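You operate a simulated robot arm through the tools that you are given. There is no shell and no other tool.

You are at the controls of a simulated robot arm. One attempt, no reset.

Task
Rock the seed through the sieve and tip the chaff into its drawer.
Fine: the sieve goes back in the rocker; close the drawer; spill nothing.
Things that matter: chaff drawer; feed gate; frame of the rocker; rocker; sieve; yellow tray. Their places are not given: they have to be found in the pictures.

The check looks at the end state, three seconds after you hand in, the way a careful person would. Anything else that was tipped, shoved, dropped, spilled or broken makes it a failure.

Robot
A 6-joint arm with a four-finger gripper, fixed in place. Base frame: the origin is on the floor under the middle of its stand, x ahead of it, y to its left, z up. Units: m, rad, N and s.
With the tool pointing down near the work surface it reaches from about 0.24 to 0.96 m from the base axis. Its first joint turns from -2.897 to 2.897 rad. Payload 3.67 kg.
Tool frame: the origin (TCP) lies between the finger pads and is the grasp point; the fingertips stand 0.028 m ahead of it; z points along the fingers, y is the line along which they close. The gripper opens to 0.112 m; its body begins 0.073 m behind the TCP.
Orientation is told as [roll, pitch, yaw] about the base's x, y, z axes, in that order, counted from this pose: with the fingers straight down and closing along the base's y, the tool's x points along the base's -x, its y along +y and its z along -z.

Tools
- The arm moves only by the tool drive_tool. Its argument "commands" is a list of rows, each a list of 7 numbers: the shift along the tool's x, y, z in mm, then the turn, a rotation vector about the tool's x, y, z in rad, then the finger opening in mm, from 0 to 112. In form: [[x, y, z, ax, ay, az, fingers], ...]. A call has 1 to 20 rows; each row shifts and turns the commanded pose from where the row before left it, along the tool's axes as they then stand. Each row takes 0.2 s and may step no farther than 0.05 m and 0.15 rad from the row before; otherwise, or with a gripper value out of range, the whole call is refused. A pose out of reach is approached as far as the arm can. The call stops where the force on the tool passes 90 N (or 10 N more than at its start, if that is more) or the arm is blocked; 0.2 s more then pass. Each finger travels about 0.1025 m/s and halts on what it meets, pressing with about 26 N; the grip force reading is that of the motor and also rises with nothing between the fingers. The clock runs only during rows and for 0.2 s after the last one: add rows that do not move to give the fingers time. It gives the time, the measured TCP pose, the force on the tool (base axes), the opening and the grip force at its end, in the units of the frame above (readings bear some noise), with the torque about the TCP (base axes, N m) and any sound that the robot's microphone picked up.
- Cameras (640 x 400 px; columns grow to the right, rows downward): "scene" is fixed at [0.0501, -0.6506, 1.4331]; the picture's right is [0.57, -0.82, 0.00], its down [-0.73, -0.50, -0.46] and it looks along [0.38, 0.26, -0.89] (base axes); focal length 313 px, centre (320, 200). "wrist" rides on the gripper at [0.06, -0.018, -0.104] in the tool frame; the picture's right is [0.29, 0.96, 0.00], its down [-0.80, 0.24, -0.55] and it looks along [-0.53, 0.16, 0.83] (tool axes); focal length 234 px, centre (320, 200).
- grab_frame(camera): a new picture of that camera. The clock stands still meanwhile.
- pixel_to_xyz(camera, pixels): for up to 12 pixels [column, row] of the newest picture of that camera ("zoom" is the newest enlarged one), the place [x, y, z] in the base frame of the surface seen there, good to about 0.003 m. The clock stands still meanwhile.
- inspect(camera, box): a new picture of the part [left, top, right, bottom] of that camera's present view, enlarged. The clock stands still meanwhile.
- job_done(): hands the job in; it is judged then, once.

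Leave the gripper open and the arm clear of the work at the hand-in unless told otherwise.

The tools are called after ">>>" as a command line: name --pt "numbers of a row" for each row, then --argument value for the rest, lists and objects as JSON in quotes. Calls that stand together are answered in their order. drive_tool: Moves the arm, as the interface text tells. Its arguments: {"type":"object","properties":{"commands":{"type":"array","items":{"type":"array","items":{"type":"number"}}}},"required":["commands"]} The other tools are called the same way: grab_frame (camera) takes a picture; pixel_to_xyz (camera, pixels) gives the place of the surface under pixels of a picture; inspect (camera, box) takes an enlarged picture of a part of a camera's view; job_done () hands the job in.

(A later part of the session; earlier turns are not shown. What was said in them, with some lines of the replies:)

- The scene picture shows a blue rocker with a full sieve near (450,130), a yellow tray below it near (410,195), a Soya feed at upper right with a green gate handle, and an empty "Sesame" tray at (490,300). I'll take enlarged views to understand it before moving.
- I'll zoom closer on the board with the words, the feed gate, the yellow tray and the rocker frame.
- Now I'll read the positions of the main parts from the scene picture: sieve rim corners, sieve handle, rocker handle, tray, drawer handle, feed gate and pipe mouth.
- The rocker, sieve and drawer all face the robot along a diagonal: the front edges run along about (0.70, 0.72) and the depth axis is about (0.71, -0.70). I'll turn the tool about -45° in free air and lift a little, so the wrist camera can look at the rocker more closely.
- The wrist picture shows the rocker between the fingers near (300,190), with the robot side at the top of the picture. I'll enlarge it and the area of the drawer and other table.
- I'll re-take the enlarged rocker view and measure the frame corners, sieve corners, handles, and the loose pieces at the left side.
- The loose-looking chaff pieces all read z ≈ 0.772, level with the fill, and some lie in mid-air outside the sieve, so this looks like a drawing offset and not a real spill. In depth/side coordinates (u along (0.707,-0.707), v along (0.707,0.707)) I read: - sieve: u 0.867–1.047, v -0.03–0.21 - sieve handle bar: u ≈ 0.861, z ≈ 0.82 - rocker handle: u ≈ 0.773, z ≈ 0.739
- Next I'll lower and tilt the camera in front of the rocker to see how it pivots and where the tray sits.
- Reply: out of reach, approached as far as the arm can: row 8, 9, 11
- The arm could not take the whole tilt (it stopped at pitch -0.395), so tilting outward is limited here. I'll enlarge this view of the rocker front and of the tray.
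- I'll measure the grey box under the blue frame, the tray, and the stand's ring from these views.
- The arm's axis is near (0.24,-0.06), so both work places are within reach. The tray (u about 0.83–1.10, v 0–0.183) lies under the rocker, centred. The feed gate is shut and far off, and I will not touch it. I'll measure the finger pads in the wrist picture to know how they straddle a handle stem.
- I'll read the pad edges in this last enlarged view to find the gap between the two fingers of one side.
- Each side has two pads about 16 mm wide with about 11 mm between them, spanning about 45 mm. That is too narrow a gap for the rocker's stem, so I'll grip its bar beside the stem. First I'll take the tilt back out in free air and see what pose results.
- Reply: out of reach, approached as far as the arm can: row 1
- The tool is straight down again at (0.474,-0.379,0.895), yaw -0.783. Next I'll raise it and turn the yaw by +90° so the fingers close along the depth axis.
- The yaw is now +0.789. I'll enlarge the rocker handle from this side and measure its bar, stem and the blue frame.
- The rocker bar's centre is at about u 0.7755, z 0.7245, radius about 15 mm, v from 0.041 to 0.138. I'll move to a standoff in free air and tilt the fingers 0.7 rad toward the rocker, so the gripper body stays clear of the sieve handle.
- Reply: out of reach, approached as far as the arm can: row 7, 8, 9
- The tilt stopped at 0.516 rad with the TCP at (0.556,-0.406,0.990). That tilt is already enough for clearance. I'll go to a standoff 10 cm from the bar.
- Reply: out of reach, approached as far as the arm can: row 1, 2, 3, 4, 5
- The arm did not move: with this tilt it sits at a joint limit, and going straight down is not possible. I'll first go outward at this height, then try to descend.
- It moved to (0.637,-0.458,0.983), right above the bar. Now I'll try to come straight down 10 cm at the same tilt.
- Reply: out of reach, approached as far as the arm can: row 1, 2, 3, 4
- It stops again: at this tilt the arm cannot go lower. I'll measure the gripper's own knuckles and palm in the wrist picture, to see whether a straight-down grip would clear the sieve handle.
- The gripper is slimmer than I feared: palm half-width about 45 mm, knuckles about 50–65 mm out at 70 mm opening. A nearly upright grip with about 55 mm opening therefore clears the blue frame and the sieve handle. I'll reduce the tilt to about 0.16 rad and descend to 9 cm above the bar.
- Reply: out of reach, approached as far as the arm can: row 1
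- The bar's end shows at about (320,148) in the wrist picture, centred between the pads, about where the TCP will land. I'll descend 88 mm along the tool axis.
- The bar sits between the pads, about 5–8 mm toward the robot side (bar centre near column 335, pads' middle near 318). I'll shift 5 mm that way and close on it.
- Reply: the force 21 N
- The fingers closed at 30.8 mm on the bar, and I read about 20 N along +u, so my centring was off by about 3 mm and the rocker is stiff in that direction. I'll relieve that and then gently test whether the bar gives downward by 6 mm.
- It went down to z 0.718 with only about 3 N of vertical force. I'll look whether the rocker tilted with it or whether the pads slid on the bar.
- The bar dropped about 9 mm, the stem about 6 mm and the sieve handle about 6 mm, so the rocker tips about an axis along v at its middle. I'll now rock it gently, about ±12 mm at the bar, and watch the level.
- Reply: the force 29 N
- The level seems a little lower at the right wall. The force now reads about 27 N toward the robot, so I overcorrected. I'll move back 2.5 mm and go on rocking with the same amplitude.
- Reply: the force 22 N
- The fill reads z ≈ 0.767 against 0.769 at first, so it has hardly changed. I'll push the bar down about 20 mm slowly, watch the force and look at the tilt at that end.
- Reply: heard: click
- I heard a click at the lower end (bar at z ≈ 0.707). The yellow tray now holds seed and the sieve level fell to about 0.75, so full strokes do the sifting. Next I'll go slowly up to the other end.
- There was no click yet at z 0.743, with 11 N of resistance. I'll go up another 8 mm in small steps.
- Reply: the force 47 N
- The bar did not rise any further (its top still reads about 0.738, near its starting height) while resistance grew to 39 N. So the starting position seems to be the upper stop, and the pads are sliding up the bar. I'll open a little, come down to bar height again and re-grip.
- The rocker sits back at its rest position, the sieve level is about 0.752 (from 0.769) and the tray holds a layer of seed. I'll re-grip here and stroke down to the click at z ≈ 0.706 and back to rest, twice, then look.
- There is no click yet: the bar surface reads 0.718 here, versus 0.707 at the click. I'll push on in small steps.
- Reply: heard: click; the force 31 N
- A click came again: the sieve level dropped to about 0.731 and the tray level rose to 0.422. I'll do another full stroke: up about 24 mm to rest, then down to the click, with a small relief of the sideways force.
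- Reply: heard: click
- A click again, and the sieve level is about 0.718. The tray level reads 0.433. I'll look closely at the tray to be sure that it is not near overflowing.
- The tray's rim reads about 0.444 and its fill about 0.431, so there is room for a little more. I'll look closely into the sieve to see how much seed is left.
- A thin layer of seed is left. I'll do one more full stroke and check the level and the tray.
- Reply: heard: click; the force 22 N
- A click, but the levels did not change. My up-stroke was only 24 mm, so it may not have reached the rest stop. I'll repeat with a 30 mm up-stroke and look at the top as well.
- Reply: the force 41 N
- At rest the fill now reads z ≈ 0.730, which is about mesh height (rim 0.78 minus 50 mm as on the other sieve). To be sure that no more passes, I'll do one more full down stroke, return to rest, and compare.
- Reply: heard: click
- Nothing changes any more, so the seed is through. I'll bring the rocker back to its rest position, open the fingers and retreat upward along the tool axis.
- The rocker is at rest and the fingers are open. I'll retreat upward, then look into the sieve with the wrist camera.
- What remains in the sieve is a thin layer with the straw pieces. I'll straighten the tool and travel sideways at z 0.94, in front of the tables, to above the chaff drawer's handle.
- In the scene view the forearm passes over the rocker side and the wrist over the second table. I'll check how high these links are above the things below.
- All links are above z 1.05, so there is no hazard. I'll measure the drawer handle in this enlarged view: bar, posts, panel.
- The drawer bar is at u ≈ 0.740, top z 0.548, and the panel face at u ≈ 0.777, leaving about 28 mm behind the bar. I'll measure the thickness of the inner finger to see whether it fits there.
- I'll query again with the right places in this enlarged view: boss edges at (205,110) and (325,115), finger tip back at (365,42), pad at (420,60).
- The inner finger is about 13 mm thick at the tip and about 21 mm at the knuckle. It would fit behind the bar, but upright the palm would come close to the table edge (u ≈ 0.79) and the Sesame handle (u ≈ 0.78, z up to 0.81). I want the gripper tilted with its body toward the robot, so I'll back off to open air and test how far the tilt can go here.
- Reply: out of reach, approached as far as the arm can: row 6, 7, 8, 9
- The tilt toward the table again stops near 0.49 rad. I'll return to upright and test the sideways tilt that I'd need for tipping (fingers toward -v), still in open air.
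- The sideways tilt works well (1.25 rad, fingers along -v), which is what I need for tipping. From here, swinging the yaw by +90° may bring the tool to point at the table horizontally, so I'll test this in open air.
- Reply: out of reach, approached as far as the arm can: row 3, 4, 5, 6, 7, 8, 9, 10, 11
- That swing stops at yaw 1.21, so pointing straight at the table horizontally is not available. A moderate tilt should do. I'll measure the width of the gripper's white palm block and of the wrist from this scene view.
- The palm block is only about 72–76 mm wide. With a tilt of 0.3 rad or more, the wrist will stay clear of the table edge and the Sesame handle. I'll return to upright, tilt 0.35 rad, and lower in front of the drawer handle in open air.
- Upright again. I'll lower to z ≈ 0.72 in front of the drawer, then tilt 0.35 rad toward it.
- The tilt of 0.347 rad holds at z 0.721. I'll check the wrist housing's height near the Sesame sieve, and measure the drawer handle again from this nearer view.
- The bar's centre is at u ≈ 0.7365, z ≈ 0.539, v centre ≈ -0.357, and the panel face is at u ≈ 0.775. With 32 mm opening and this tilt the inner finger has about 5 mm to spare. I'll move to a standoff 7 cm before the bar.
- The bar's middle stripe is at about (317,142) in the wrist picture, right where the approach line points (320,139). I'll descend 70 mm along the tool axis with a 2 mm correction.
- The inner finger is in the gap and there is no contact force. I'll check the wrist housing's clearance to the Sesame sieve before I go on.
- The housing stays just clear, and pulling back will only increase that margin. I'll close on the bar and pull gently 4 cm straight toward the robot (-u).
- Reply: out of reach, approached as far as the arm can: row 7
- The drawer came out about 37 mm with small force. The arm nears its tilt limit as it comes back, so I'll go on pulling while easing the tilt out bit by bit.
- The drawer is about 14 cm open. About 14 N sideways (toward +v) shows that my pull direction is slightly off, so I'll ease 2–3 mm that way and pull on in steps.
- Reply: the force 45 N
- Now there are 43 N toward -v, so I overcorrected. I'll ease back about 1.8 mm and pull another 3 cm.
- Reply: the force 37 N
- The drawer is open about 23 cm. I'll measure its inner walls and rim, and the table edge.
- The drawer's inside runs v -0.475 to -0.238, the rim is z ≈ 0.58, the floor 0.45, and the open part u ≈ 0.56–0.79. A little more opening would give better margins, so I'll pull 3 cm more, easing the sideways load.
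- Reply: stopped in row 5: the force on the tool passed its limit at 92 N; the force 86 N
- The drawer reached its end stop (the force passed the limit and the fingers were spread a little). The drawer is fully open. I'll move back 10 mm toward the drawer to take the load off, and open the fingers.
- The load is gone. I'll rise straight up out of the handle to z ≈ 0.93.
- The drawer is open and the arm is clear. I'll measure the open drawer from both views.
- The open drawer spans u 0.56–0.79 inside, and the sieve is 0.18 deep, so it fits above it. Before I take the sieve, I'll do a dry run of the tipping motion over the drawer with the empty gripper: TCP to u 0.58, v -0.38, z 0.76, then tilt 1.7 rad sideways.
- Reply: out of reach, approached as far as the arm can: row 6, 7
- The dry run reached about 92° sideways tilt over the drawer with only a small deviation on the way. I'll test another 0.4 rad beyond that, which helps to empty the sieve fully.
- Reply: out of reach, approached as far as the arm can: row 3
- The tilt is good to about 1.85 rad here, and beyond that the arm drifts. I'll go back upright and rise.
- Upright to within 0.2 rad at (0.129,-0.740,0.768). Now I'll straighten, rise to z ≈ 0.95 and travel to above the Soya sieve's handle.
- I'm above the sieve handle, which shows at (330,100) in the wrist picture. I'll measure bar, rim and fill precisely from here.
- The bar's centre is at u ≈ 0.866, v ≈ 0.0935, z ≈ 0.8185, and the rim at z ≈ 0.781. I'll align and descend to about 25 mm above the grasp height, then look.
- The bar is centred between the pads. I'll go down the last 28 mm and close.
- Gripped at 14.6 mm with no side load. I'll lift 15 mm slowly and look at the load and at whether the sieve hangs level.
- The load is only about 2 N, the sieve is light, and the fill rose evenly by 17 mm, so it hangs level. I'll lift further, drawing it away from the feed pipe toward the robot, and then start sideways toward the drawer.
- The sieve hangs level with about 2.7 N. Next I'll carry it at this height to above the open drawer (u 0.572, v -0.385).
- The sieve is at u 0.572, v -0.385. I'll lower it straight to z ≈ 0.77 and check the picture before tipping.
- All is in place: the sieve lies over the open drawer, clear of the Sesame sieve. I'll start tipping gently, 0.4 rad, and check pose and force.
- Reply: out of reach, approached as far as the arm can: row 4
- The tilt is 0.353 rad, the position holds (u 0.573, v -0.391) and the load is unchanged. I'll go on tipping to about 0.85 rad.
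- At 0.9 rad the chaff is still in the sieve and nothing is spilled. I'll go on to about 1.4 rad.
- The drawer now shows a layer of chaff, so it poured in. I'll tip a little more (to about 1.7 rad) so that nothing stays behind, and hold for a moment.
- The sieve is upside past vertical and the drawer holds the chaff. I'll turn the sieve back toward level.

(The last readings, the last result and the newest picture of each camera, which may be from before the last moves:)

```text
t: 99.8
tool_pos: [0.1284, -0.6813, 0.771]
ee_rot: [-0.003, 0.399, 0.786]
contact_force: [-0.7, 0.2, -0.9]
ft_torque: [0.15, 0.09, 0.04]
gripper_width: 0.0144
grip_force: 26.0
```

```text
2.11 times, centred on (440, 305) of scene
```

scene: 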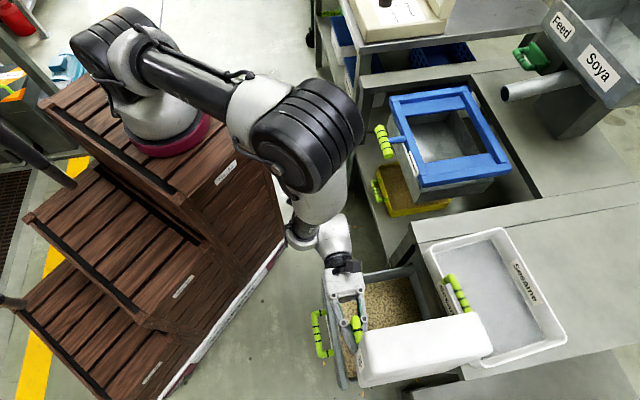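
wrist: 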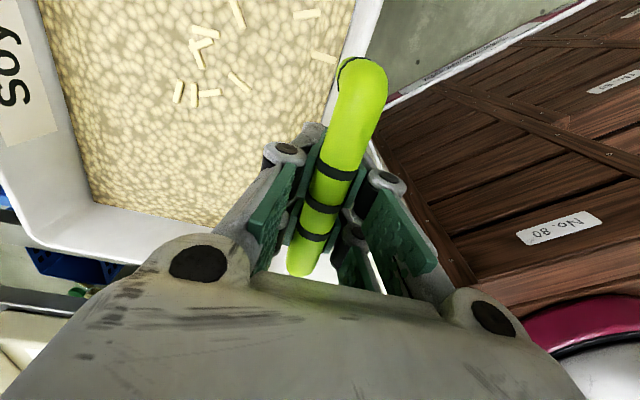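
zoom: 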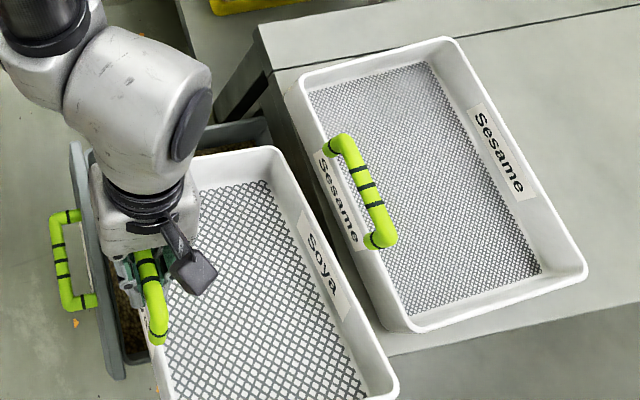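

The sieve is empty: its bare mesh is visible. I'll raise it 15 cm and level it at that height.

>>> drive_tool --pt "7.8 0 -18.4 0 0 0 8" --pt "11.7 0 -27.6 0 0 0 8" --pt "11.7 0 -27.6 0 0 0 8" --pt "11.7 0 -27.6 0 0 0 8" --pt "11.7 0 -27.6 0 0 0 8" --pt "7.8 0 -18.4 0 0 0 8" --pt "0 0 0 0 -0.1 0 8" --pt "0 0 0 0 -0.1 0 8" --pt "0 0 0 0 -0.1 0 8" --pt "0 0 0 0 -0.1 0 8" --pt "0 0 0 0 0 0 8"

>>> grab_frame --camera "scene"

```text
t: 102.2
tool_pos: [0.1283, -0.6812, 0.9336]
ee_rot: [-0.003, -0.001, 0.788]
contact_force: [0.4, -0.9, -1.6]
ft_torque: [0.14, 0.1, 0.02]
gripper_width: 0.0141
grip_force: 26.1
```

```text
taken
```

scene: 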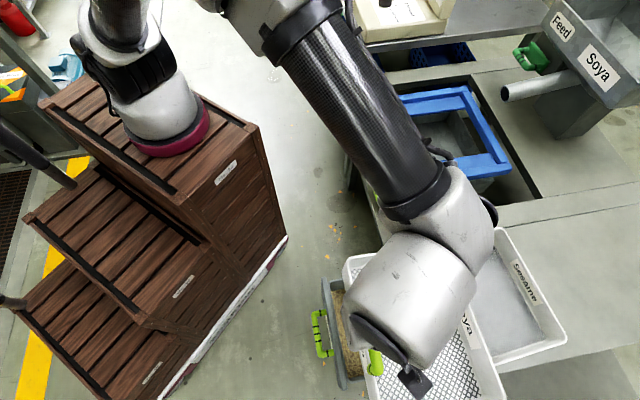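

Level again at z 0.934. I'll carry the empty sieve back the same way, first sideways in front of the tables.

>>> drive_tool --pt "-20 -4 0 0 0 0 8" --pt "-33 -6 0 0 0 0 8" --pt "-36 -6.5 0 0 0 0 8" --pt "-36 -6.5 0 0 0 0 8" --pt "-36 -6.5 0 0 0 0 8" --pt "-36 -6.5 0 0 0 0 8" --pt "-36 -6.5 0 0 0 0 8" --pt "-36 -6.5 0 0 0 0 8" --pt "-36 -6.5 0 0 0 0 8" --pt "-33 -6 0 0 0 0 8" --pt "-20 -4 0 0 0 0 8" --pt "0 0 0 0 0 0 8"

>>> grab_frame --camera "scene"

>>> pixel_to_xyz --camera "scene" --pixels '[[397, 95], [470, 90], [501, 160], [417, 187], [407, 100], [462, 95], [487, 155], [420, 175]]'

```text
t: 104.8
tool_pos: [0.4258, -0.4736, 0.9347]
ee_rot: [0.0, -0.001, 0.788]
contact_force: [0.9, 0.1, -1.9]
ft_torque: [0.12, 0.11, -0.01]
gripper_width: 0.0137
grip_force: 25.8
```

```text
taken
```

scene: 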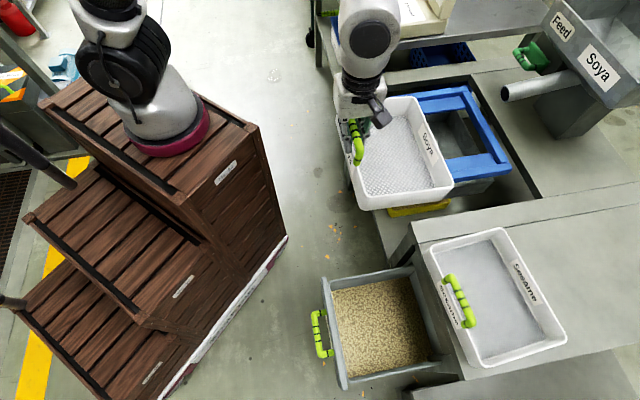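

```text
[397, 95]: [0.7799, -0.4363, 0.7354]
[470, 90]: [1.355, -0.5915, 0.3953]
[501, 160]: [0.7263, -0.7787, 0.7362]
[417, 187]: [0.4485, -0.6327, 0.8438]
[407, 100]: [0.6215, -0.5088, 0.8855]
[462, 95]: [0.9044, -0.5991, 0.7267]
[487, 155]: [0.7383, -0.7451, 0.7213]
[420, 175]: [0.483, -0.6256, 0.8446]
```

The drawer shows the chaff all inside, with nothing on the floor around it. I'll check that the sieve still hangs level in the grip, and measure the empty rocker frame.

>>> inspect --camera "scene" --box '[330, 60, 530, 220]'

>>> pixel_to_xyz --camera "zoom" --pixels '[[290, 108], [388, 290], [125, 340], [200, 300], [270, 150], [300, 260], [180, 200], [85, 200], [60, 215], [110, 320], [240, 120], [370, 280]]'

>>> pixel_to_xyz --camera "zoom" --pixels '[[440, 92], [560, 320], [400, 350], [275, 95], [420, 120], [535, 300], [405, 320], [480, 200], [570, 315], [430, 95], [285, 105], [395, 335]]'

```text
2.50 times, centred on (430, 140) of scene
```

zoom: 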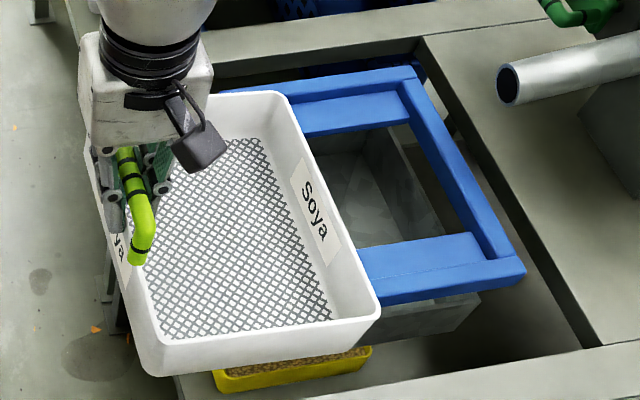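

```text
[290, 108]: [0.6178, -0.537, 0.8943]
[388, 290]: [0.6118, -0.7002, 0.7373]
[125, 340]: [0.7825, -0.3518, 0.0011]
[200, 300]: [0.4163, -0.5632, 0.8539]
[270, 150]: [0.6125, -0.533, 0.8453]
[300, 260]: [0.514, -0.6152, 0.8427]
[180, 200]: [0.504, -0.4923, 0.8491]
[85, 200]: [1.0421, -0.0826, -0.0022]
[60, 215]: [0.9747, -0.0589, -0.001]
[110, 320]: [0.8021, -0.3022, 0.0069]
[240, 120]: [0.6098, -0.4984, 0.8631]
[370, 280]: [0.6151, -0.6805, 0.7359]
```

```text
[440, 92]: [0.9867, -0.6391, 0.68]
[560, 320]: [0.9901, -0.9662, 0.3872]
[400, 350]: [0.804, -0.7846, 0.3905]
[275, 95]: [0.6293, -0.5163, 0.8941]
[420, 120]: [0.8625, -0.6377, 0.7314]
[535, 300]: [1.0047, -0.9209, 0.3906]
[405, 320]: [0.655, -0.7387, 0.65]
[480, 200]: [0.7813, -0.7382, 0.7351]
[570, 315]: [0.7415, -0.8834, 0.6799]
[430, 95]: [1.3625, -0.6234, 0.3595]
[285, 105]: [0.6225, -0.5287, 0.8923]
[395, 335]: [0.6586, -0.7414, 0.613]
```

The sieve's back hangs about 0.1 rad low in the grip (back rim z 0.894, where level would be 0.916). I'll tilt the tool 0.09 rad to level it and bring it to just before and above the rocker frame.

>>> drive_tool --pt "0 0 0 0.045 0 0 8" --pt "0 0 0 0.045 0 0 8" --pt "-16.4 -24.2 12.9 0 0 0 8" --pt "-16.4 -24.2 12.9 0 0 0 8" --pt "-16.4 -24.2 12.9 0 0 0 8" --pt "-16.4 -24.2 12.9 0 0 0 8" --pt "-16.4 -24.2 12.9 0 0 0 8" --pt "-16.4 -24.2 12.9 0 0 0 8" --pt "-16.4 -24.2 12.9 0 0 0 8" --pt "-16.4 -24.2 12.8 0 0 0 8" --pt "0 0 0 0 0 0 8"

>>> inspect --camera "scene" --box '[340, 40, 530, 200]'

>>> grab_frame --camera "wrist"

```text
t: 107.2
tool_pos: [0.6621, -0.5229, 0.848]
ee_rot: [-0.093, -0.002, 0.789]
contact_force: [0.1, 0.3, -2.2]
ft_torque: [0.17, 0.14, 0.02]
gripper_width: 0.0137
grip_force: 26.0
```

```text
2.50 times, centred on (435, 120) of scene
```

zoom: 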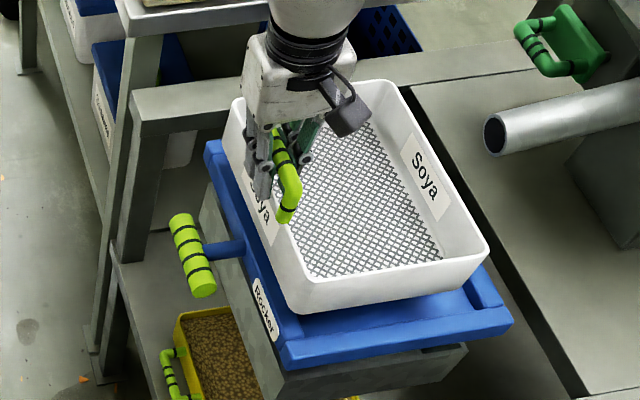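

```text
taken
```

wrist: 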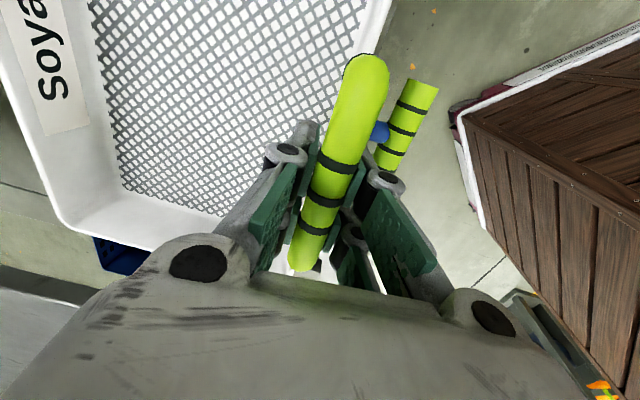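

The sieve hovers just before the frame. I'll measure its rim and mesh to see whether it is level.

>>> pixel_to_xyz --camera "zoom" --pixels '[[484, 250], [392, 85], [302, 305], [235, 105], [330, 265], [430, 250], [370, 140], [310, 200], [455, 180], [305, 275], [475, 258], [240, 115]]'

>>> pixel_to_xyz --camera "wrist" --pixels '[[200, 60], [130, 180], [280, 60], [220, 170], [85, 240], [60, 200], [375, 20], [340, 30], [110, 100], [300, 100]]'

```text
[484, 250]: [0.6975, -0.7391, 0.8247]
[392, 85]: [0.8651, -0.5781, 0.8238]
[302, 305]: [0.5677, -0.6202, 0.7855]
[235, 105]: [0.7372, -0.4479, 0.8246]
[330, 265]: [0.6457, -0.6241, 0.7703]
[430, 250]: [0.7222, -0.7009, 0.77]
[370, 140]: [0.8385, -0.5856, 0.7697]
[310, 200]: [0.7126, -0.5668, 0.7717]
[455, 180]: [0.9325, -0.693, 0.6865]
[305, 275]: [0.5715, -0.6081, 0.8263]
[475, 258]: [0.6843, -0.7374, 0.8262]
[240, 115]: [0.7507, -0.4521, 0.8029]
```

```text
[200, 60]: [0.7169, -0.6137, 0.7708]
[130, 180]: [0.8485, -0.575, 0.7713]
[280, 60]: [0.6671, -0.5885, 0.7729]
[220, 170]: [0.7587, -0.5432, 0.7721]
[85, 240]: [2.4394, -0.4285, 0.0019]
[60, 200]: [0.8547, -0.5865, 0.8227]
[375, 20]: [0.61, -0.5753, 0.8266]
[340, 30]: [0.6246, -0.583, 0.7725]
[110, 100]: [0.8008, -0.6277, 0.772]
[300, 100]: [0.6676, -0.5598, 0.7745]
```

The sieve is level now (rim 0.824–0.826, mesh 0.770–0.773). It needs about 30 mm further in and 43 mm down to its seat. First I'll go in 30 mm and down 18 mm, still above the frame rim.

>>> drive_tool --pt "0.5 -9.4 6.9 0 0 0 8" --pt "0.5 -9.4 6.9 0 0 0 8" --pt "0.5 -9.4 6.9 0 0 0 8" --pt "0 0 0 0 0 0 8"

>>> inspect --camera "scene" --box '[340, 40, 530, 200]'

>>> pixel_to_xyz --camera "zoom" --pixels '[[488, 265], [397, 103], [304, 310], [248, 120], [330, 275], [430, 265], [370, 160], [300, 325], [485, 285], [500, 310], [290, 345], [215, 150]]'

```text
t: 108.2
tool_pos: [0.6828, -0.5452, 0.829]
ee_rot: [-0.094, -0.002, 0.79]
contact_force: [-0.1, 0.0, -1.8]
ft_torque: [0.1, 0.12, 0.04]
gripper_width: 0.0139
grip_force: 26.1
```

```text
2.50 times, centred on (435, 120) of scene
```

zoom: 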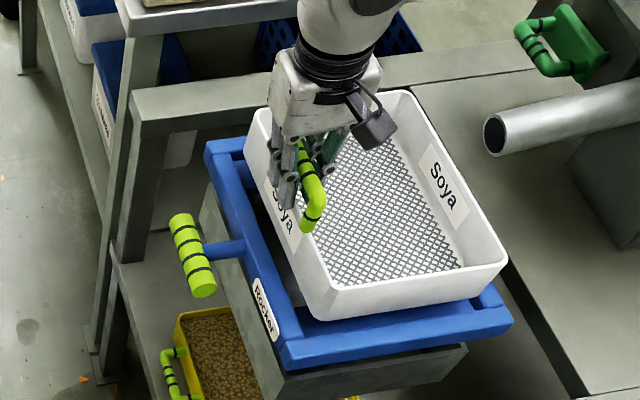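

```text
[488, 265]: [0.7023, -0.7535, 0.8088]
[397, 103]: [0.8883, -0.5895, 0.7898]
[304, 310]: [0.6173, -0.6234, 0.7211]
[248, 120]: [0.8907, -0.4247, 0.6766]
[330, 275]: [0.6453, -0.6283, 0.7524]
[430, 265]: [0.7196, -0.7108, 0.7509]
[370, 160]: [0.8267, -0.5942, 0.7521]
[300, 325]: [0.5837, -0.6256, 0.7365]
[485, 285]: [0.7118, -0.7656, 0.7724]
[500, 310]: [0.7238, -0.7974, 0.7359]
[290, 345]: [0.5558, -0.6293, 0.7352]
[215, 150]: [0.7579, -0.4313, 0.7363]
```

The sieve is over its seat (TCP u 0.868, v 0.097). I'll lower it 22 mm in small steps and watch for contact.

>>> drive_tool --pt "0 0.4 4.5 0 0 0 8" --pt "0 0.4 4.5 0 0 0 8" --pt "0 0.4 4.5 0 0 0 8" --pt "0 0.4 4.5 0 0 0 8" --pt "0 0.4 4 0 0 0 8" --pt "0 0 0 0 0 0 8"

>>> inspect --camera "scene" --box '[340, 40, 530, 200]'

>>> pixel_to_xyz --camera "zoom" --pixels '[[488, 275], [397, 115], [304, 325], [248, 130], [330, 285], [430, 275], [370, 170], [300, 335], [485, 295], [500, 310], [290, 345], [215, 150]]'

```text
t: 109.6
tool_pos: [0.6832, -0.5455, 0.8081]
ee_rot: [-0.093, -0.003, 0.787]
contact_force: [-0.1, 0.5, -2.2]
ft_torque: [0.13, 0.09, 0.01]
gripper_width: 0.0136
grip_force: 26.4
```

```text
2.50 times, centred on (435, 120) of scene
```

zoom: 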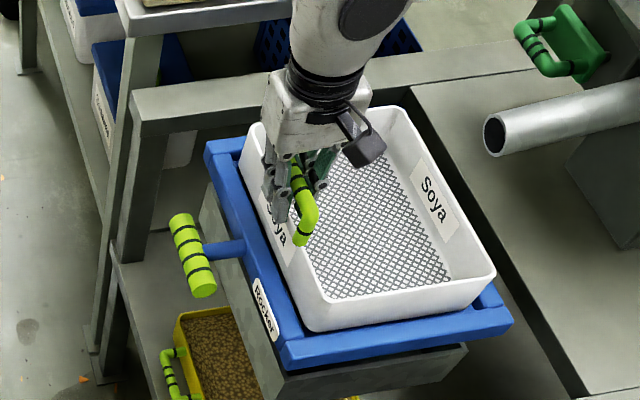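

```text
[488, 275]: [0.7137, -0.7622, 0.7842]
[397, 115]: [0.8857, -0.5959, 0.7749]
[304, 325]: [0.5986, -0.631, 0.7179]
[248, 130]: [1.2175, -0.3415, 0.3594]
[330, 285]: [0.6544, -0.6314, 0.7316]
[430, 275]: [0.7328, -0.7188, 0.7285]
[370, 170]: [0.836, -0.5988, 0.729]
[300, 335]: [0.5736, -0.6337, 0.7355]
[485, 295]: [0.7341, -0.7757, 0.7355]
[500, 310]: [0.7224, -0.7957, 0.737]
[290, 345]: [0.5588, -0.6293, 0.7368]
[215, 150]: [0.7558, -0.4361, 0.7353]
```

The rim is at 0.784, about 3 mm above its seat, with the weight still on the gripper. I'll lower in 1.5 mm steps until the load comes off.

>>> drive_tool --pt "0 0.1 1.5 0 0 0 8" --pt "0 0.1 1.5 0 0 0 8" --pt "0 0 0 0 0 0 8"

>>> drive_tool --pt "0 0.1 1.5 0 0 0 8" --pt "0 0 0 0 0 0 8"

>>> inspect --camera "scene" --box '[340, 40, 530, 200]'

>>> pixel_to_xyz --camera "zoom" --pixels '[[488, 277], [397, 115], [304, 325], [330, 285], [430, 275], [370, 170], [300, 335], [485, 295], [500, 310], [290, 345], [215, 150]]'

```text
t: 110.4
tool_pos: [0.6829, -0.5456, 0.8056]
ee_rot: [-0.091, -0.002, 0.789]
contact_force: [-0.2, 0.1, -1.5]
ft_torque: [0.14, 0.13, -0.01]
gripper_width: 0.0138
grip_force: 25.7
```

```text
t: 111.0
tool_pos: [0.6819, -0.5454, 0.8042]
ee_rot: [-0.091, -0.002, 0.788]
contact_force: [0.5, -0.2, -2.3]
ft_torque: [0.11, 0.06, -0.02]
gripper_width: 0.0139
grip_force: 26.5
```

```text
2.50 times, centred on (435, 120) of scene
```

zoom: 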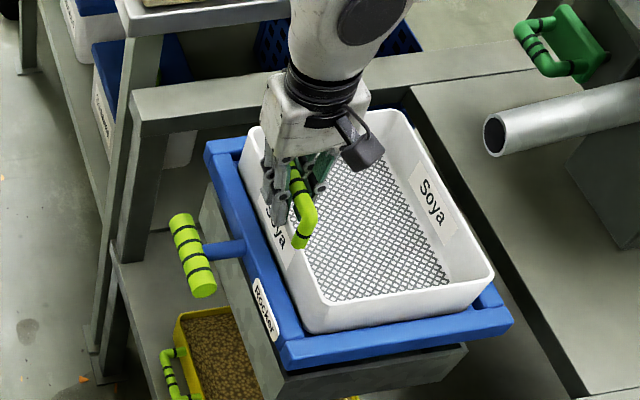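

```text
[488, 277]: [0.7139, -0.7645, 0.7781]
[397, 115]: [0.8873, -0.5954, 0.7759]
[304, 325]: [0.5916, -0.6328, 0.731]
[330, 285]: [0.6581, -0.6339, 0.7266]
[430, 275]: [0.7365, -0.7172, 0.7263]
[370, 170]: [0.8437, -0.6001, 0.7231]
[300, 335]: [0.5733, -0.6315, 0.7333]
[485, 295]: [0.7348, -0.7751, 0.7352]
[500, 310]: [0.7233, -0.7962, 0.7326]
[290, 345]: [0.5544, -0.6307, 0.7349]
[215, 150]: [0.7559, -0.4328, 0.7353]
```

There is still no clear unloading. I'll continue in 1.5 mm steps.

>>> drive_tool --pt "0 0.1 1.5 0 0 0 8" --pt "0 0.1 1.5 0 0 0 8" --pt "0 0 0 0 0 0 8"

>>> drive_tool --pt "0 0.1 1.5 0 0 0 8" --pt "0 0 0 0 0 0 8"

>>> inspect --camera "wrist" --box '[80, 20, 460, 260]'

>>> inspect --camera "scene" --box '[400, 80, 500, 180]'

```text
t: 111.8
tool_pos: [0.6828, -0.5461, 0.8018]
ee_rot: [-0.092, 0.0, 0.79]
contact_force: [-1.9, -0.1, 5.7]
ft_torque: [0.28, 0.07, 0.01]
gripper_width: 0.014
grip_force: 25.7
```

```text
t: 112.4
tool_pos: [0.6828, -0.5457, 0.8005]
ee_rot: [-0.092, -0.002, 0.789]
contact_force: [-3.4, 1.7, 5.9]
ft_torque: [0.15, 0.13, -0.02]
gripper_width: 0.0144
grip_force: 25.8
```

```text
1.67 times, centred on (270, 140) of wrist
```

zoom: 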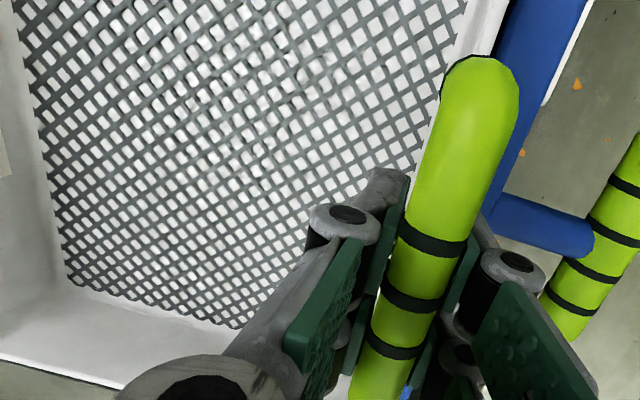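

```text
4.00 times, centred on (450, 130) of scene
```

zoom: 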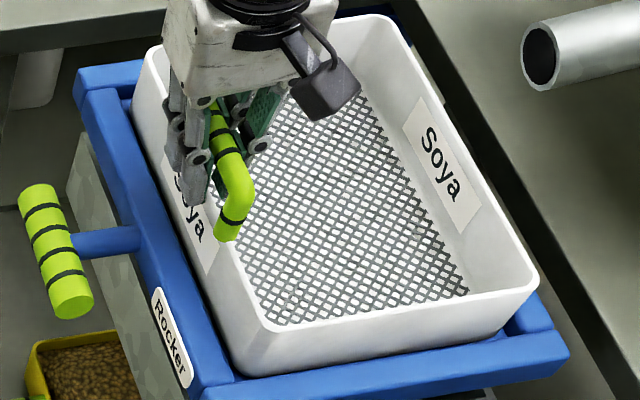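

The vertical force changed to +6 N, so the sieve rests on the frame. I'll open the fingers and check that it sits flat and in place.

>>> drive_tool --pt "0 0 0 0 0 0 20" --pt "0 0 0 0 0 0 35" --pt "0 0 0 0 0 0 45" --pt "0 0 0 0 0 0 45"

>>> inspect --camera "scene" --box '[340, 40, 530, 200]'

>>> pixel_to_xyz --camera "zoom" --pixels '[[488, 277], [397, 110], [330, 285], [430, 275], [370, 170], [300, 335], [500, 310], [290, 345], [215, 150], [302, 235], [305, 300], [240, 248]]'

```text
t: 113.4
tool_pos: [0.6813, -0.5457, 0.7997]
ee_rot: [-0.093, -0.002, 0.788]
contact_force: [-0.4, 0.1, -0.4]
ft_torque: [-0.02, 0.0, 0.03]
gripper_width: 0.0452
grip_force: 0.0
```

```text
2.50 times, centred on (435, 120) of scene
```

zoom: 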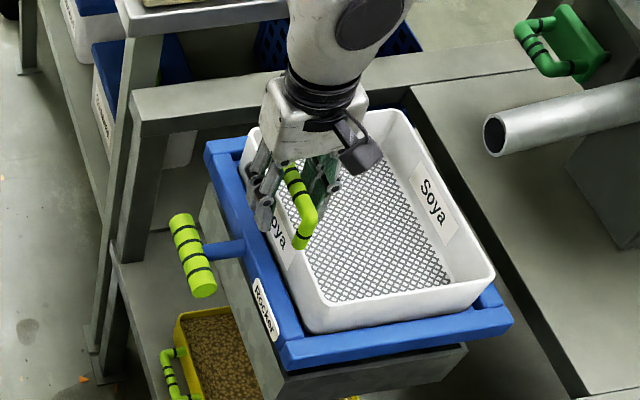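

```text
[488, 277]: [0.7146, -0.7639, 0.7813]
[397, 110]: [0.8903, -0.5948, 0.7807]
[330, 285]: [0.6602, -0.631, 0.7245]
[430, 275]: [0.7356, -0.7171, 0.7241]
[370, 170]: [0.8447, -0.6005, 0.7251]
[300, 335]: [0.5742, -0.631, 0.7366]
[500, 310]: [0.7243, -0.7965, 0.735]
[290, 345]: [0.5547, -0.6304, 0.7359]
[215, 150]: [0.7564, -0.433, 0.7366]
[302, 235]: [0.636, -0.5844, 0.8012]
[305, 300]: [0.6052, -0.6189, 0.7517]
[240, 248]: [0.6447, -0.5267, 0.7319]
```

The sieve sits flat (rim 0.781, mesh 0.724–0.725), in the same place as at the start. I'll rise straight up and away.

>>> drive_tool --pt "0 -1.5 -15 0 0 0 45" --pt "0 -1.9 -20 0 0 0 45" --pt "0 -2.3 -25 0 0 0 45" --pt "0 -2.8 -30 0 0 0 45" --pt "0 -3 -35 -0.045 0 0 45" --pt "0 0 -20 -0.047 0 0 45"

>>> grab_frame --camera "scene"

>>> grab_frame --camera "wrist"

>>> inspect --camera "scene" --box '[340, 60, 530, 230]'

```text
t: 114.8
tool_pos: [0.6822, -0.5452, 0.9442]
ee_rot: [0.0, -0.002, 0.789]
contact_force: [-0.7, 0.2, 0.1]
ft_torque: [0.01, -0.03, 0.0]
gripper_width: 0.045
grip_force: 0.0
```

```text
taken
```

scene: 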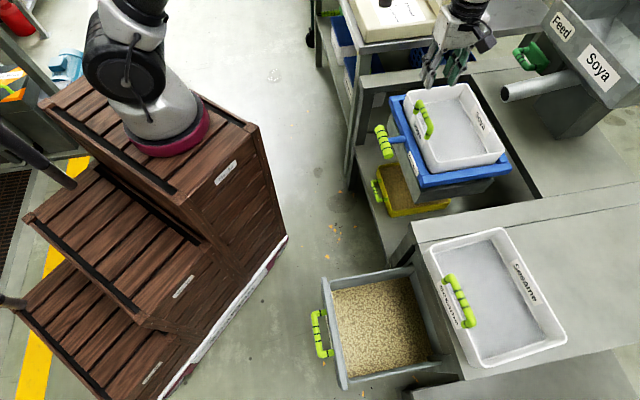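

```text
taken
```

wrist: 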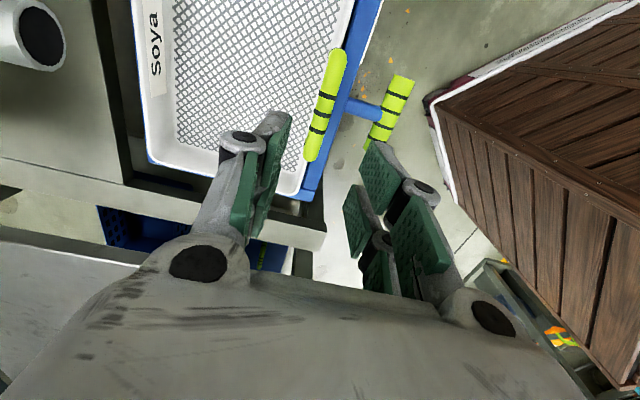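

```text
2.35 times, centred on (435, 145) of scene
```

zoom: 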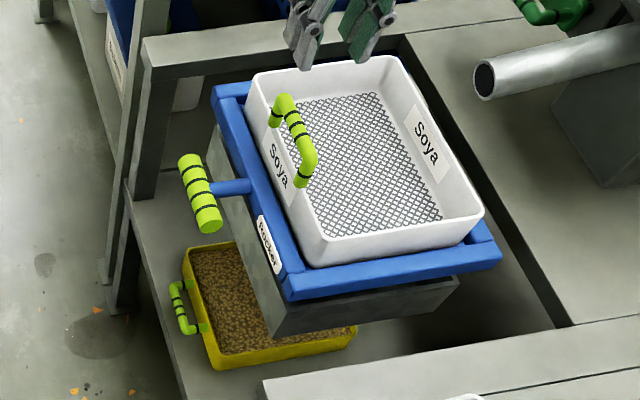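

The sieve is back and empty, the seed is in the tray, and the feed gate is untouched. Now for the drawer: I'll close the fingers, travel at z 0.94 to in front of the drawer handle, and push the drawer shut with the closed fingers on the bar.

>>> drive_tool --pt "32.3 29.5 0 0 0 0 30" --pt "32.3 29.5 0 0 0 0 10" --pt "32.3 29.5 0 0 0 0 0" --pt "32.3 29.5 0 0 0 0 0" --pt "32.3 29.5 0 0 0 0 0" --pt "32.3 29.5 0 0 0 0 0" --pt "32.3 29.5 0 0 0 0 0" --pt "32.3 29.5 0 0 0 0 0" --pt "32.3 29.5 0 0 0 0 0" --pt "32.3 29.5 0 0 0 0 0" --pt "32.3 29.5 0 0 0 0 0" --pt "32.3 29.5 0 0 0 0 0" --pt "32.3 29.5 0 0 0 0 0" --pt "32.3 29.5 0 0 0 0 0"

>>> grab_frame --camera "wrist"

>>> grab_frame --camera "scene"

```text
t: 117.8
tool_pos: [0.0707, -0.5721, 0.9443]
ee_rot: [-0.001, -0.002, 0.789]
contact_force: [0.2, 0.0, -0.9]
ft_torque: [-0.01, 0.03, -0.02]
gripper_width: 0.0
grip_force: 26.2
```

```text
taken
```

wrist: 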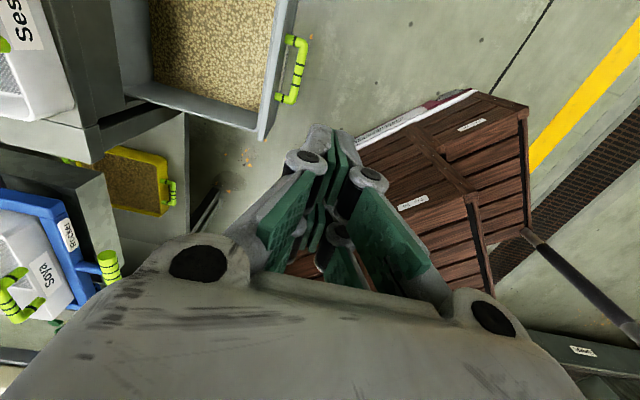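

```text
taken
```

scene: 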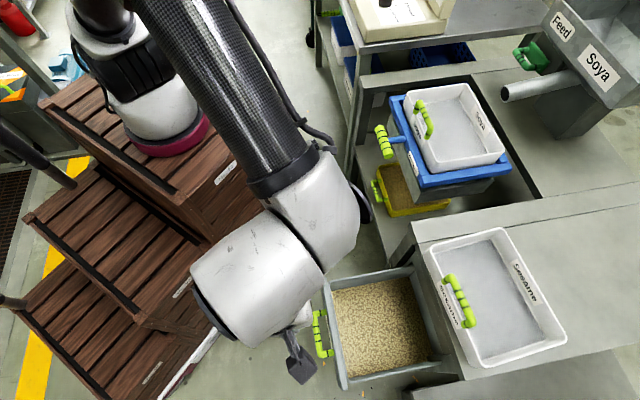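

I'm in front of the open drawer at u 0.4545. I'll confirm the bar's place, then descend.

>>> pixel_to_xyz --camera "wrist" --pixels '[[301, 50], [298, 70], [293, 95], [303, 70], [275, 60], [265, 120], [200, 50], [180, 80]]'

>>> drive_tool --pt "0 0 45 0 0 0 0" --pt "0 0 45 0 0 0 0" --pt "0 0 45 0 0 0 0" --pt "0 0 45 0 0 0 0" --pt "0 0 45 0 0 0 0" --pt "0 0 45 0 0 0 0" --pt "0 0 40 0 0 0 0" --pt "0 0 30 0 0 0 0"

>>> grab_frame --camera "wrist"

```text
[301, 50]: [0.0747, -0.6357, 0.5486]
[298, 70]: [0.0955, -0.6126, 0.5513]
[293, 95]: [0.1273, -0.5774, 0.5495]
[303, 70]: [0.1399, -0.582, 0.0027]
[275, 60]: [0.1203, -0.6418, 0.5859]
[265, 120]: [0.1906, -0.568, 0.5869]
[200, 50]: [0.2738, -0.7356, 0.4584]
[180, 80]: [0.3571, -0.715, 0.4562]
```

```text
t: 119.6
tool_pos: [0.0704, -0.5739, 0.6027]
ee_rot: [0.001, -0.003, 0.789]
contact_force: [1.0, -0.3, 0.7]
ft_torque: [0.0, -0.03, 0.02]
gripper_width: 0.0
grip_force: 26.2
```

```text
taken
```

wrist: 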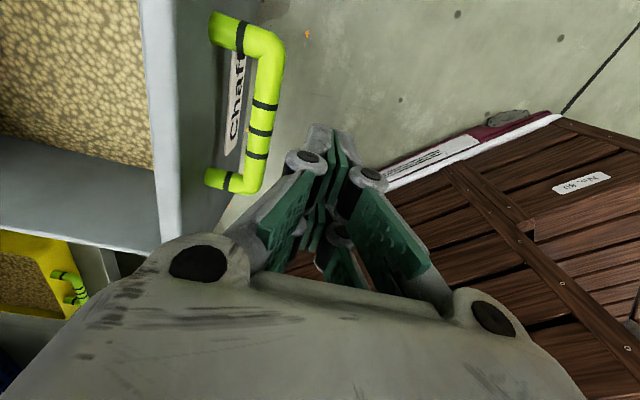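

The bar is at u ≈ 0.501. I'll go down another 55 mm, so the fingertips stand in front of the bar, then push slowly the first 5 cm.

>>> drive_tool --pt "0 0 28 0 0 0 0" --pt "0 0 27 0 0 0 0" --pt "0 -12 0 0 0 0 0" --pt "0 -12 0 0 0 0 0" --pt "0 -12 0 0 0 0 0" --pt "0 -12 0 0 0 0 0" --pt "0 -12 0 0 0 0 0" --pt "0 0 0 0 0 0 0"

>>> grab_frame --camera "wrist"

>>> grab_frame --camera "scene"

```text
t: 121.4
tool_pos: [0.114, -0.6176, 0.5489]
ee_rot: [0.002, -0.002, 0.788]
contact_force: [1.1, 0.2, 0.2]
ft_torque: [-0.05, 0.0, 0.0]
gripper_width: 0.0
grip_force: 26.1
```

```text
taken
```

wrist: 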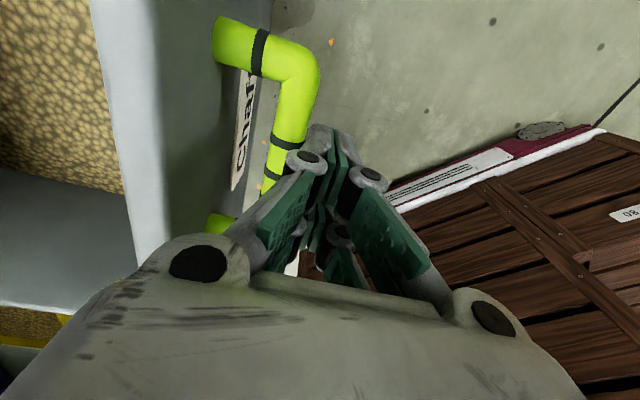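

```text
taken
```

scene: 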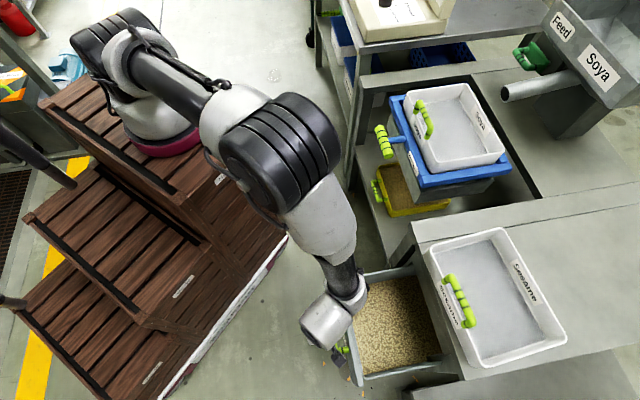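

The drawer is moving in with almost no force. I'll push on, adding the tilt gradually as before so that the wrist stays clear of the table.

>>> drive_tool --pt "0 -15 0 0 0 0 0" --pt "0 -15 0 0 0 0 0" --pt "0 -15 0 0 0 0 0" --pt "0 -15 0 0.035 0 0 0" --pt "0 -15 0.5 0.035 0 0 0" --pt "0 -15 1.0 0.035 0 0 0" --pt "0 -14.9 1.6 0.035 0 0 0" --pt "0 -14.9 2.1 0.035 0 0 0" --pt "0 -14.8 2.6 0.035 0 0 0" --pt "0 -14.7 3.1 0.035 0 0 0" --pt "0 0 0 0 0 0 0"

>>> grab_frame --camera "scene"

>>> grab_frame --camera "wrist"

```text
t: 123.8
tool_pos: [0.2205, -0.7225, 0.5488]
ee_rot: [-0.246, -0.002, 0.789]
contact_force: [-0.7, 0.4, 0.7]
ft_torque: [0.03, 0.01, 0.0]
gripper_width: 0.0
grip_force: 26.2
```

```text
taken
```

scene: 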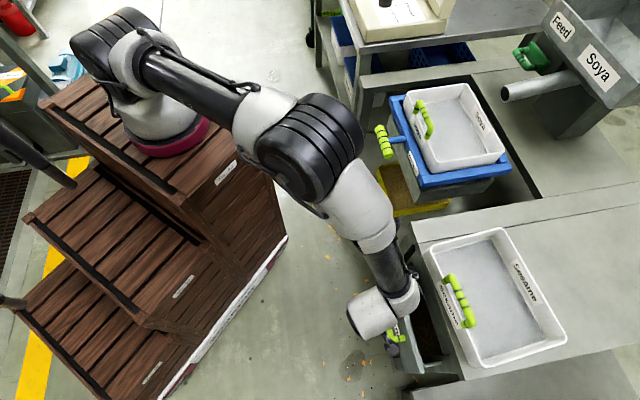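

```text
taken
```

wrist: 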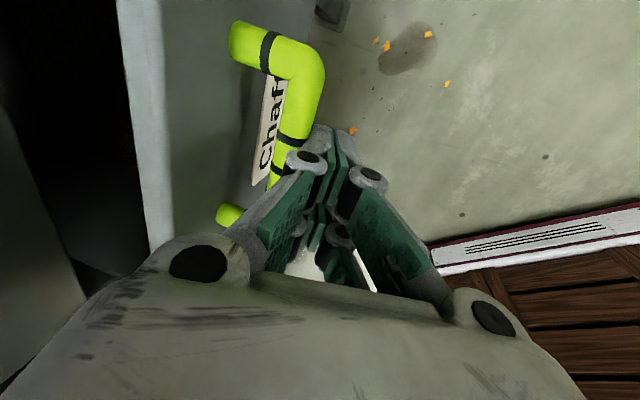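

The drawer is nearly in (about 5 cm left). I'll push on in smaller steps and watch for the stop.

>>> drive_tool --pt "0 -11.6 2.9 0.03 0 0 0" --pt "0 -11.5 3.3 0.03 0 0 0" --pt "0 -11.4 3.6 0.02 0 0 0" --pt "0 -4.7 1.6 0 0 0 0" --pt "0 0 0 0 0 0 0"

>>> inspect --camera "scene" --box '[340, 220, 520, 380]'

>>> grab_frame --camera "wrist"

```text
t: 125.0
tool_pos: [0.2487, -0.7516, 0.549]
ee_rot: [-0.326, -0.003, 0.789]
contact_force: [0.3, -0.7, -0.4]
ft_torque: [0.0, 0.01, 0.0]
gripper_width: 0.0003
grip_force: 26.0
```

```text
2.50 times, centred on (430, 300) of scene
```

zoom: 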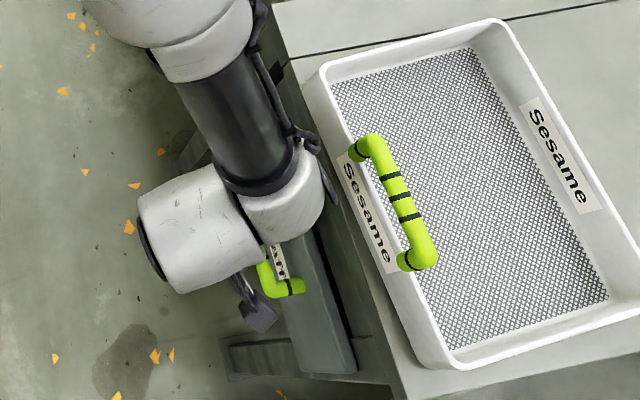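

```text
taken
```

wrist: 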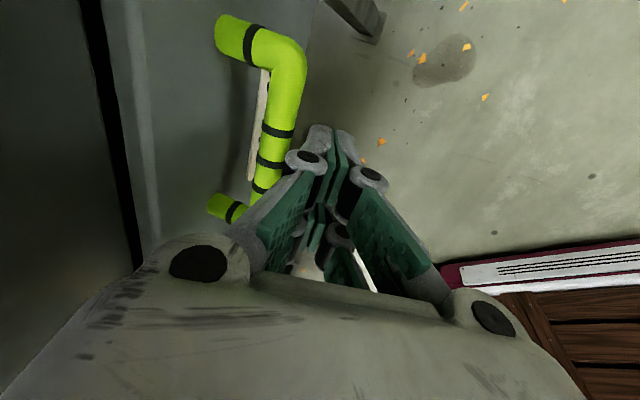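

The drawer looks shut, with no force on the fingers. I'll measure bar and panel against the starting values (bar u 0.7365, panel 0.775).

>>> pixel_to_xyz --camera "wrist" --pixels '[[290, 70], [283, 110], [270, 160], [235, 35], [230, 208], [200, 120], [165, 120], [145, 80], [258, 120]]'

>>> pixel_to_xyz --camera "zoom" --pixels '[[297, 287], [285, 290], [320, 260], [335, 350], [345, 320], [365, 340], [265, 275], [330, 300]]'

```text
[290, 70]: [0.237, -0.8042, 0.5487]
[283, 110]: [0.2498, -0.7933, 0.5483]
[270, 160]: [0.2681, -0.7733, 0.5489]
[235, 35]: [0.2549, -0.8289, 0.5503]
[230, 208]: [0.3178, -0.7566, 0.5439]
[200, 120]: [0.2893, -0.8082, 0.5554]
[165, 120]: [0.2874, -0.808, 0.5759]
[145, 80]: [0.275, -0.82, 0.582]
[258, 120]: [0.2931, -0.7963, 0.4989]
```

```text
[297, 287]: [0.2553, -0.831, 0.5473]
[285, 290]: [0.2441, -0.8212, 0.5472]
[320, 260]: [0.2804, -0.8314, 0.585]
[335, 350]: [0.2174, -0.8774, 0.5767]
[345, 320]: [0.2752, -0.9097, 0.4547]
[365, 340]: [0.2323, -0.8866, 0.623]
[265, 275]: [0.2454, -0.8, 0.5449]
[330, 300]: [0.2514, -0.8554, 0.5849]
```

The bar (u 0.736–0.737) and panel (0.775–0.776) are exactly where they were at the start, so the drawer is closed. A gentle nudge of up to 8 mm will confirm that it is against its stop.

>>> drive_tool --pt "0 -3.8 1.3 0 0 0 0" --pt "0 -3.8 1.3 0 0 0 0" --pt "0 0 0 0 0 0 0"

```text
t: 125.8
tool_pos: [0.2544, -0.7564, 0.5499]
ee_rot: [-0.327, -0.002, 0.787]
contact_force: [0.7, 0.6, -0.8]
ft_torque: [0.0, 0.02, -0.01]
gripper_width: 0.0
grip_force: 26.7
```

No contact yet. Another 6 mm in small steps.

>>> drive_tool --pt "0 -2.8 1.0 0 0 0 0" --pt "0 -2.8 1.0 0 0 0 0" --pt "0 0 0 0 0 0 0"

>>> grab_frame --camera "wrist"

>>> pixel_to_xyz --camera "wrist" --pixels '[[286, 70], [278, 110], [200, 120], [165, 120], [230, 35]]'

```text
t: 126.6
tool_pos: [0.257, -0.7583, 0.5484]
ee_rot: [-0.323, -0.004, 0.787]
contact_force: [-36.8, 30.0, 2.6]
ft_torque: [0.26, 0.38, -0.08]
gripper_width: 0.0
grip_force: 26.3
```

```text
taken
```

wrist: 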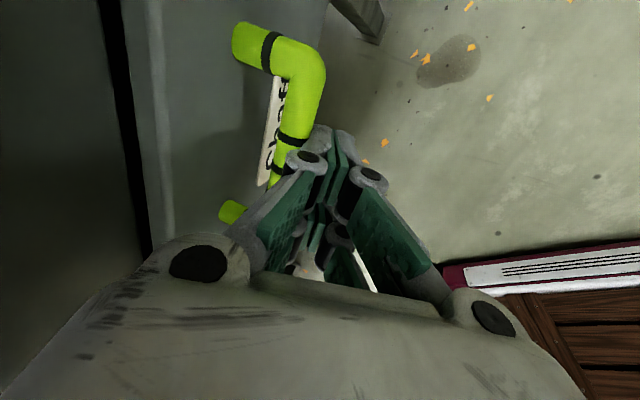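

```text
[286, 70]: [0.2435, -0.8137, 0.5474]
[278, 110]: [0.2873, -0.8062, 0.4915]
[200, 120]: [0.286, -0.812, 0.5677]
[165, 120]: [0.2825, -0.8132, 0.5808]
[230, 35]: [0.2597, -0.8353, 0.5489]
```

The force rose to 47 N against the stop, so the drawer is fully closed. I'll back off toward the robot while easing the tilt, then rise.

>>> drive_tool --pt "0 11 -4 -0.02 0 0 0" --pt "0 14.2 -4.5 -0.04 0 0 0" --pt "0 14.3 -4 -0.04 0 0 0" --pt "0 14.5 -3.5 -0.04 0 0 0" --pt "0 14.6 -3 -0.04 0 0 0" --pt "0 14.8 -2.3 -0.04 0 0 0" --pt "0 14.9 -1.6 -0.04 0 0 0" --pt "0 15 -1 -0.04 0 0 0" --pt "0 0 -40 -0.02 0 0 0" --pt "0 0 -45 0 0 0 20" --pt "0 0 -45 0 0 0 60" --pt "0 0 -45 0 0 0 100" --pt "0 0 -45 0 0 0 112" --pt "0 0 -45 0 0 0 112" --pt "0 0 -45 0 0 0 112" --pt "0 0 -45 0 0 0 112"

>>> grab_frame --camera "scene"

>>> grab_frame --camera "wrist"

```text
t: 130.0
tool_pos: [0.1729, -0.6774, 0.9043]
ee_rot: [-0.004, -0.001, 0.789]
contact_force: [0.4, -0.9, -0.7]
ft_torque: [0.08, -0.01, -0.02]
gripper_width: 0.1121
grip_force: 0.1
```

```text
taken
```

scene: 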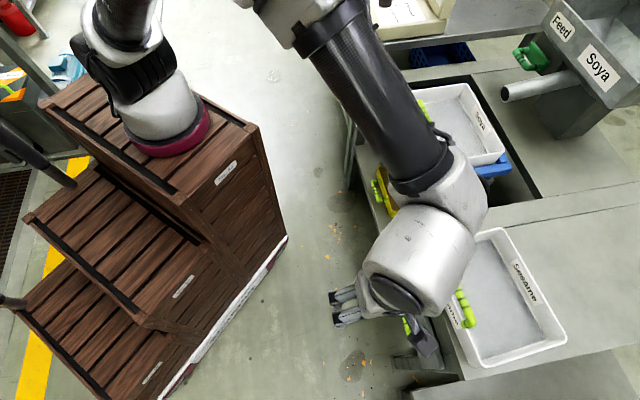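

```text
taken
```

wrist: 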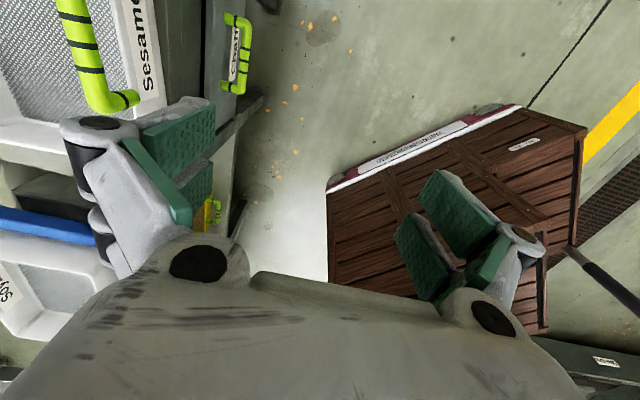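

The drawer is shut and the fingers are open. I'll move the arm back up to near its starting place, so the whole scene can be seen.

>>> drive_tool --pt "-24.6 18.7 -20 0 0 0 112" --pt "-24.6 18.7 -20 0 0 0 112" --pt "-24.6 18.7 -20 0 0 0 112" --pt "-24.6 18.7 -20 0 0 0 112" --pt "-24.6 18.7 -20 0 0 0 112" --pt "-24.6 18.7 -20 0 0 0 112" --pt "-24.6 18.7 -20 0 0 0 112" --pt "-24.6 18.7 -20 0 0 0 112" --pt "-24.6 18.7 -20 0 0 0 112"

>>> grab_frame --camera "scene"

>>> inspect --camera "scene" --box '[350, 60, 530, 230]'

>>> inspect --camera "scene" --box '[340, 210, 590, 400]'

>>> inspect --camera "scene" --box '[480, 0, 640, 140]'

```text
t: 132.0
tool_pos: [0.2093, -0.4011, 1.0845]
ee_rot: [-0.005, -0.002, 0.789]
contact_force: [0.0, -0.3, -0.5]
ft_torque: [0.04, -0.05, 0.04]
gripper_width: 0.1118
grip_force: 0.0
```

```text
taken
```

scene: 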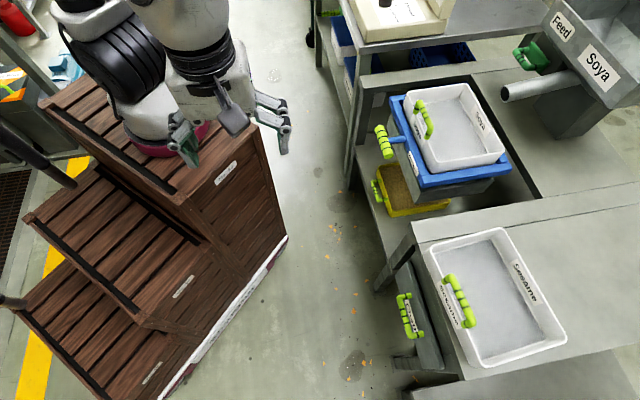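

```text
2.35 times, centred on (440, 145) of scene
```

zoom: 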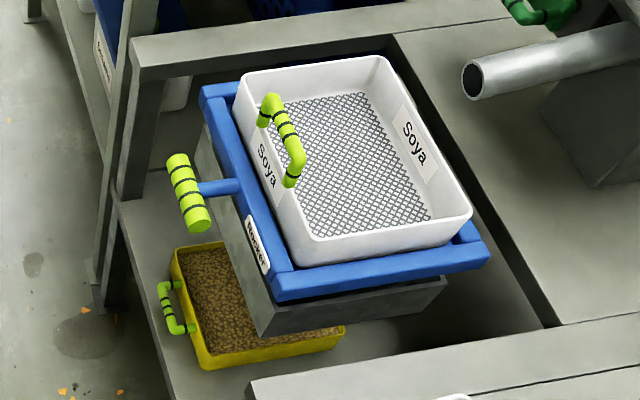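

```text
2.11 times, centred on (465, 305) of scene
```

zoom: 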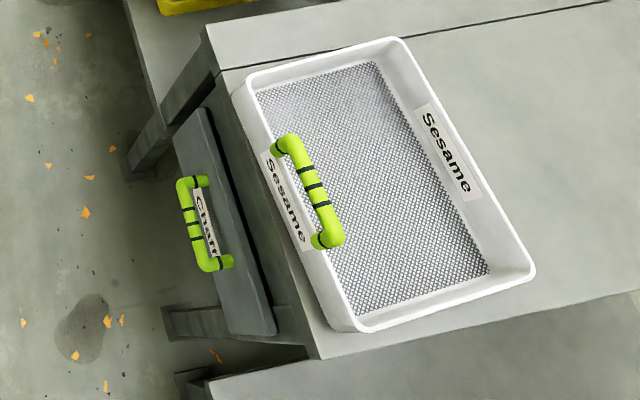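

```text
2.86 times, centred on (560, 70) of scene
```

zoom: 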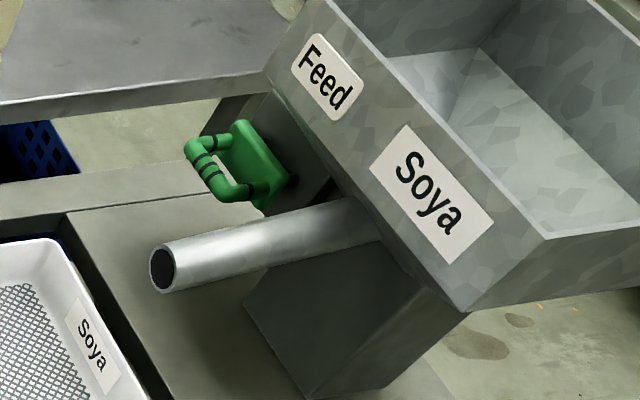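

Final check of the pictures:
- The Soya sieve sits empty in the rocker at the same place as at the start.
- The yellow tray under it holds the seed, below its rim.
- The chaff drawer is shut with the chaff inside.
- The Sesame sieve, feed gate and pipe are unchanged.
- No new bits show on the floor or tables; the orange flecks were there from the beginning.

The gripper is open and the arm is clear, so I'll hand in.

>>> job_done

```text
The job is handed in.
```

The job is handed in. I rocked the seed through the sieve into the yellow tray and tipped the chaff into its drawer.

- **Sieve:** it is empty and sits flat in the rocker, in the same place as at the start.
- **Seed:** the level in the sieve stopped dropping after three full strokes. Two more made no difference, so I took the rest as chaff. The seed stays just below the tray's rim.
- **Drawer:** it is pushed shut against its stop, with the chaff inside.
- **Spills:** the final pictures show nothing new on the floor or tables. The orange flecks on the floor were already there.
- **Untouched:** the feed gate and the Sesame sieve are as they were.

When I opened the drawer it hit its end stop hard. The force passed the 90 N limit and spread the fingers slightly. The drawer closed normally afterwards, and I saw no damage.

The gripper is open and the arm is back near its starting position.
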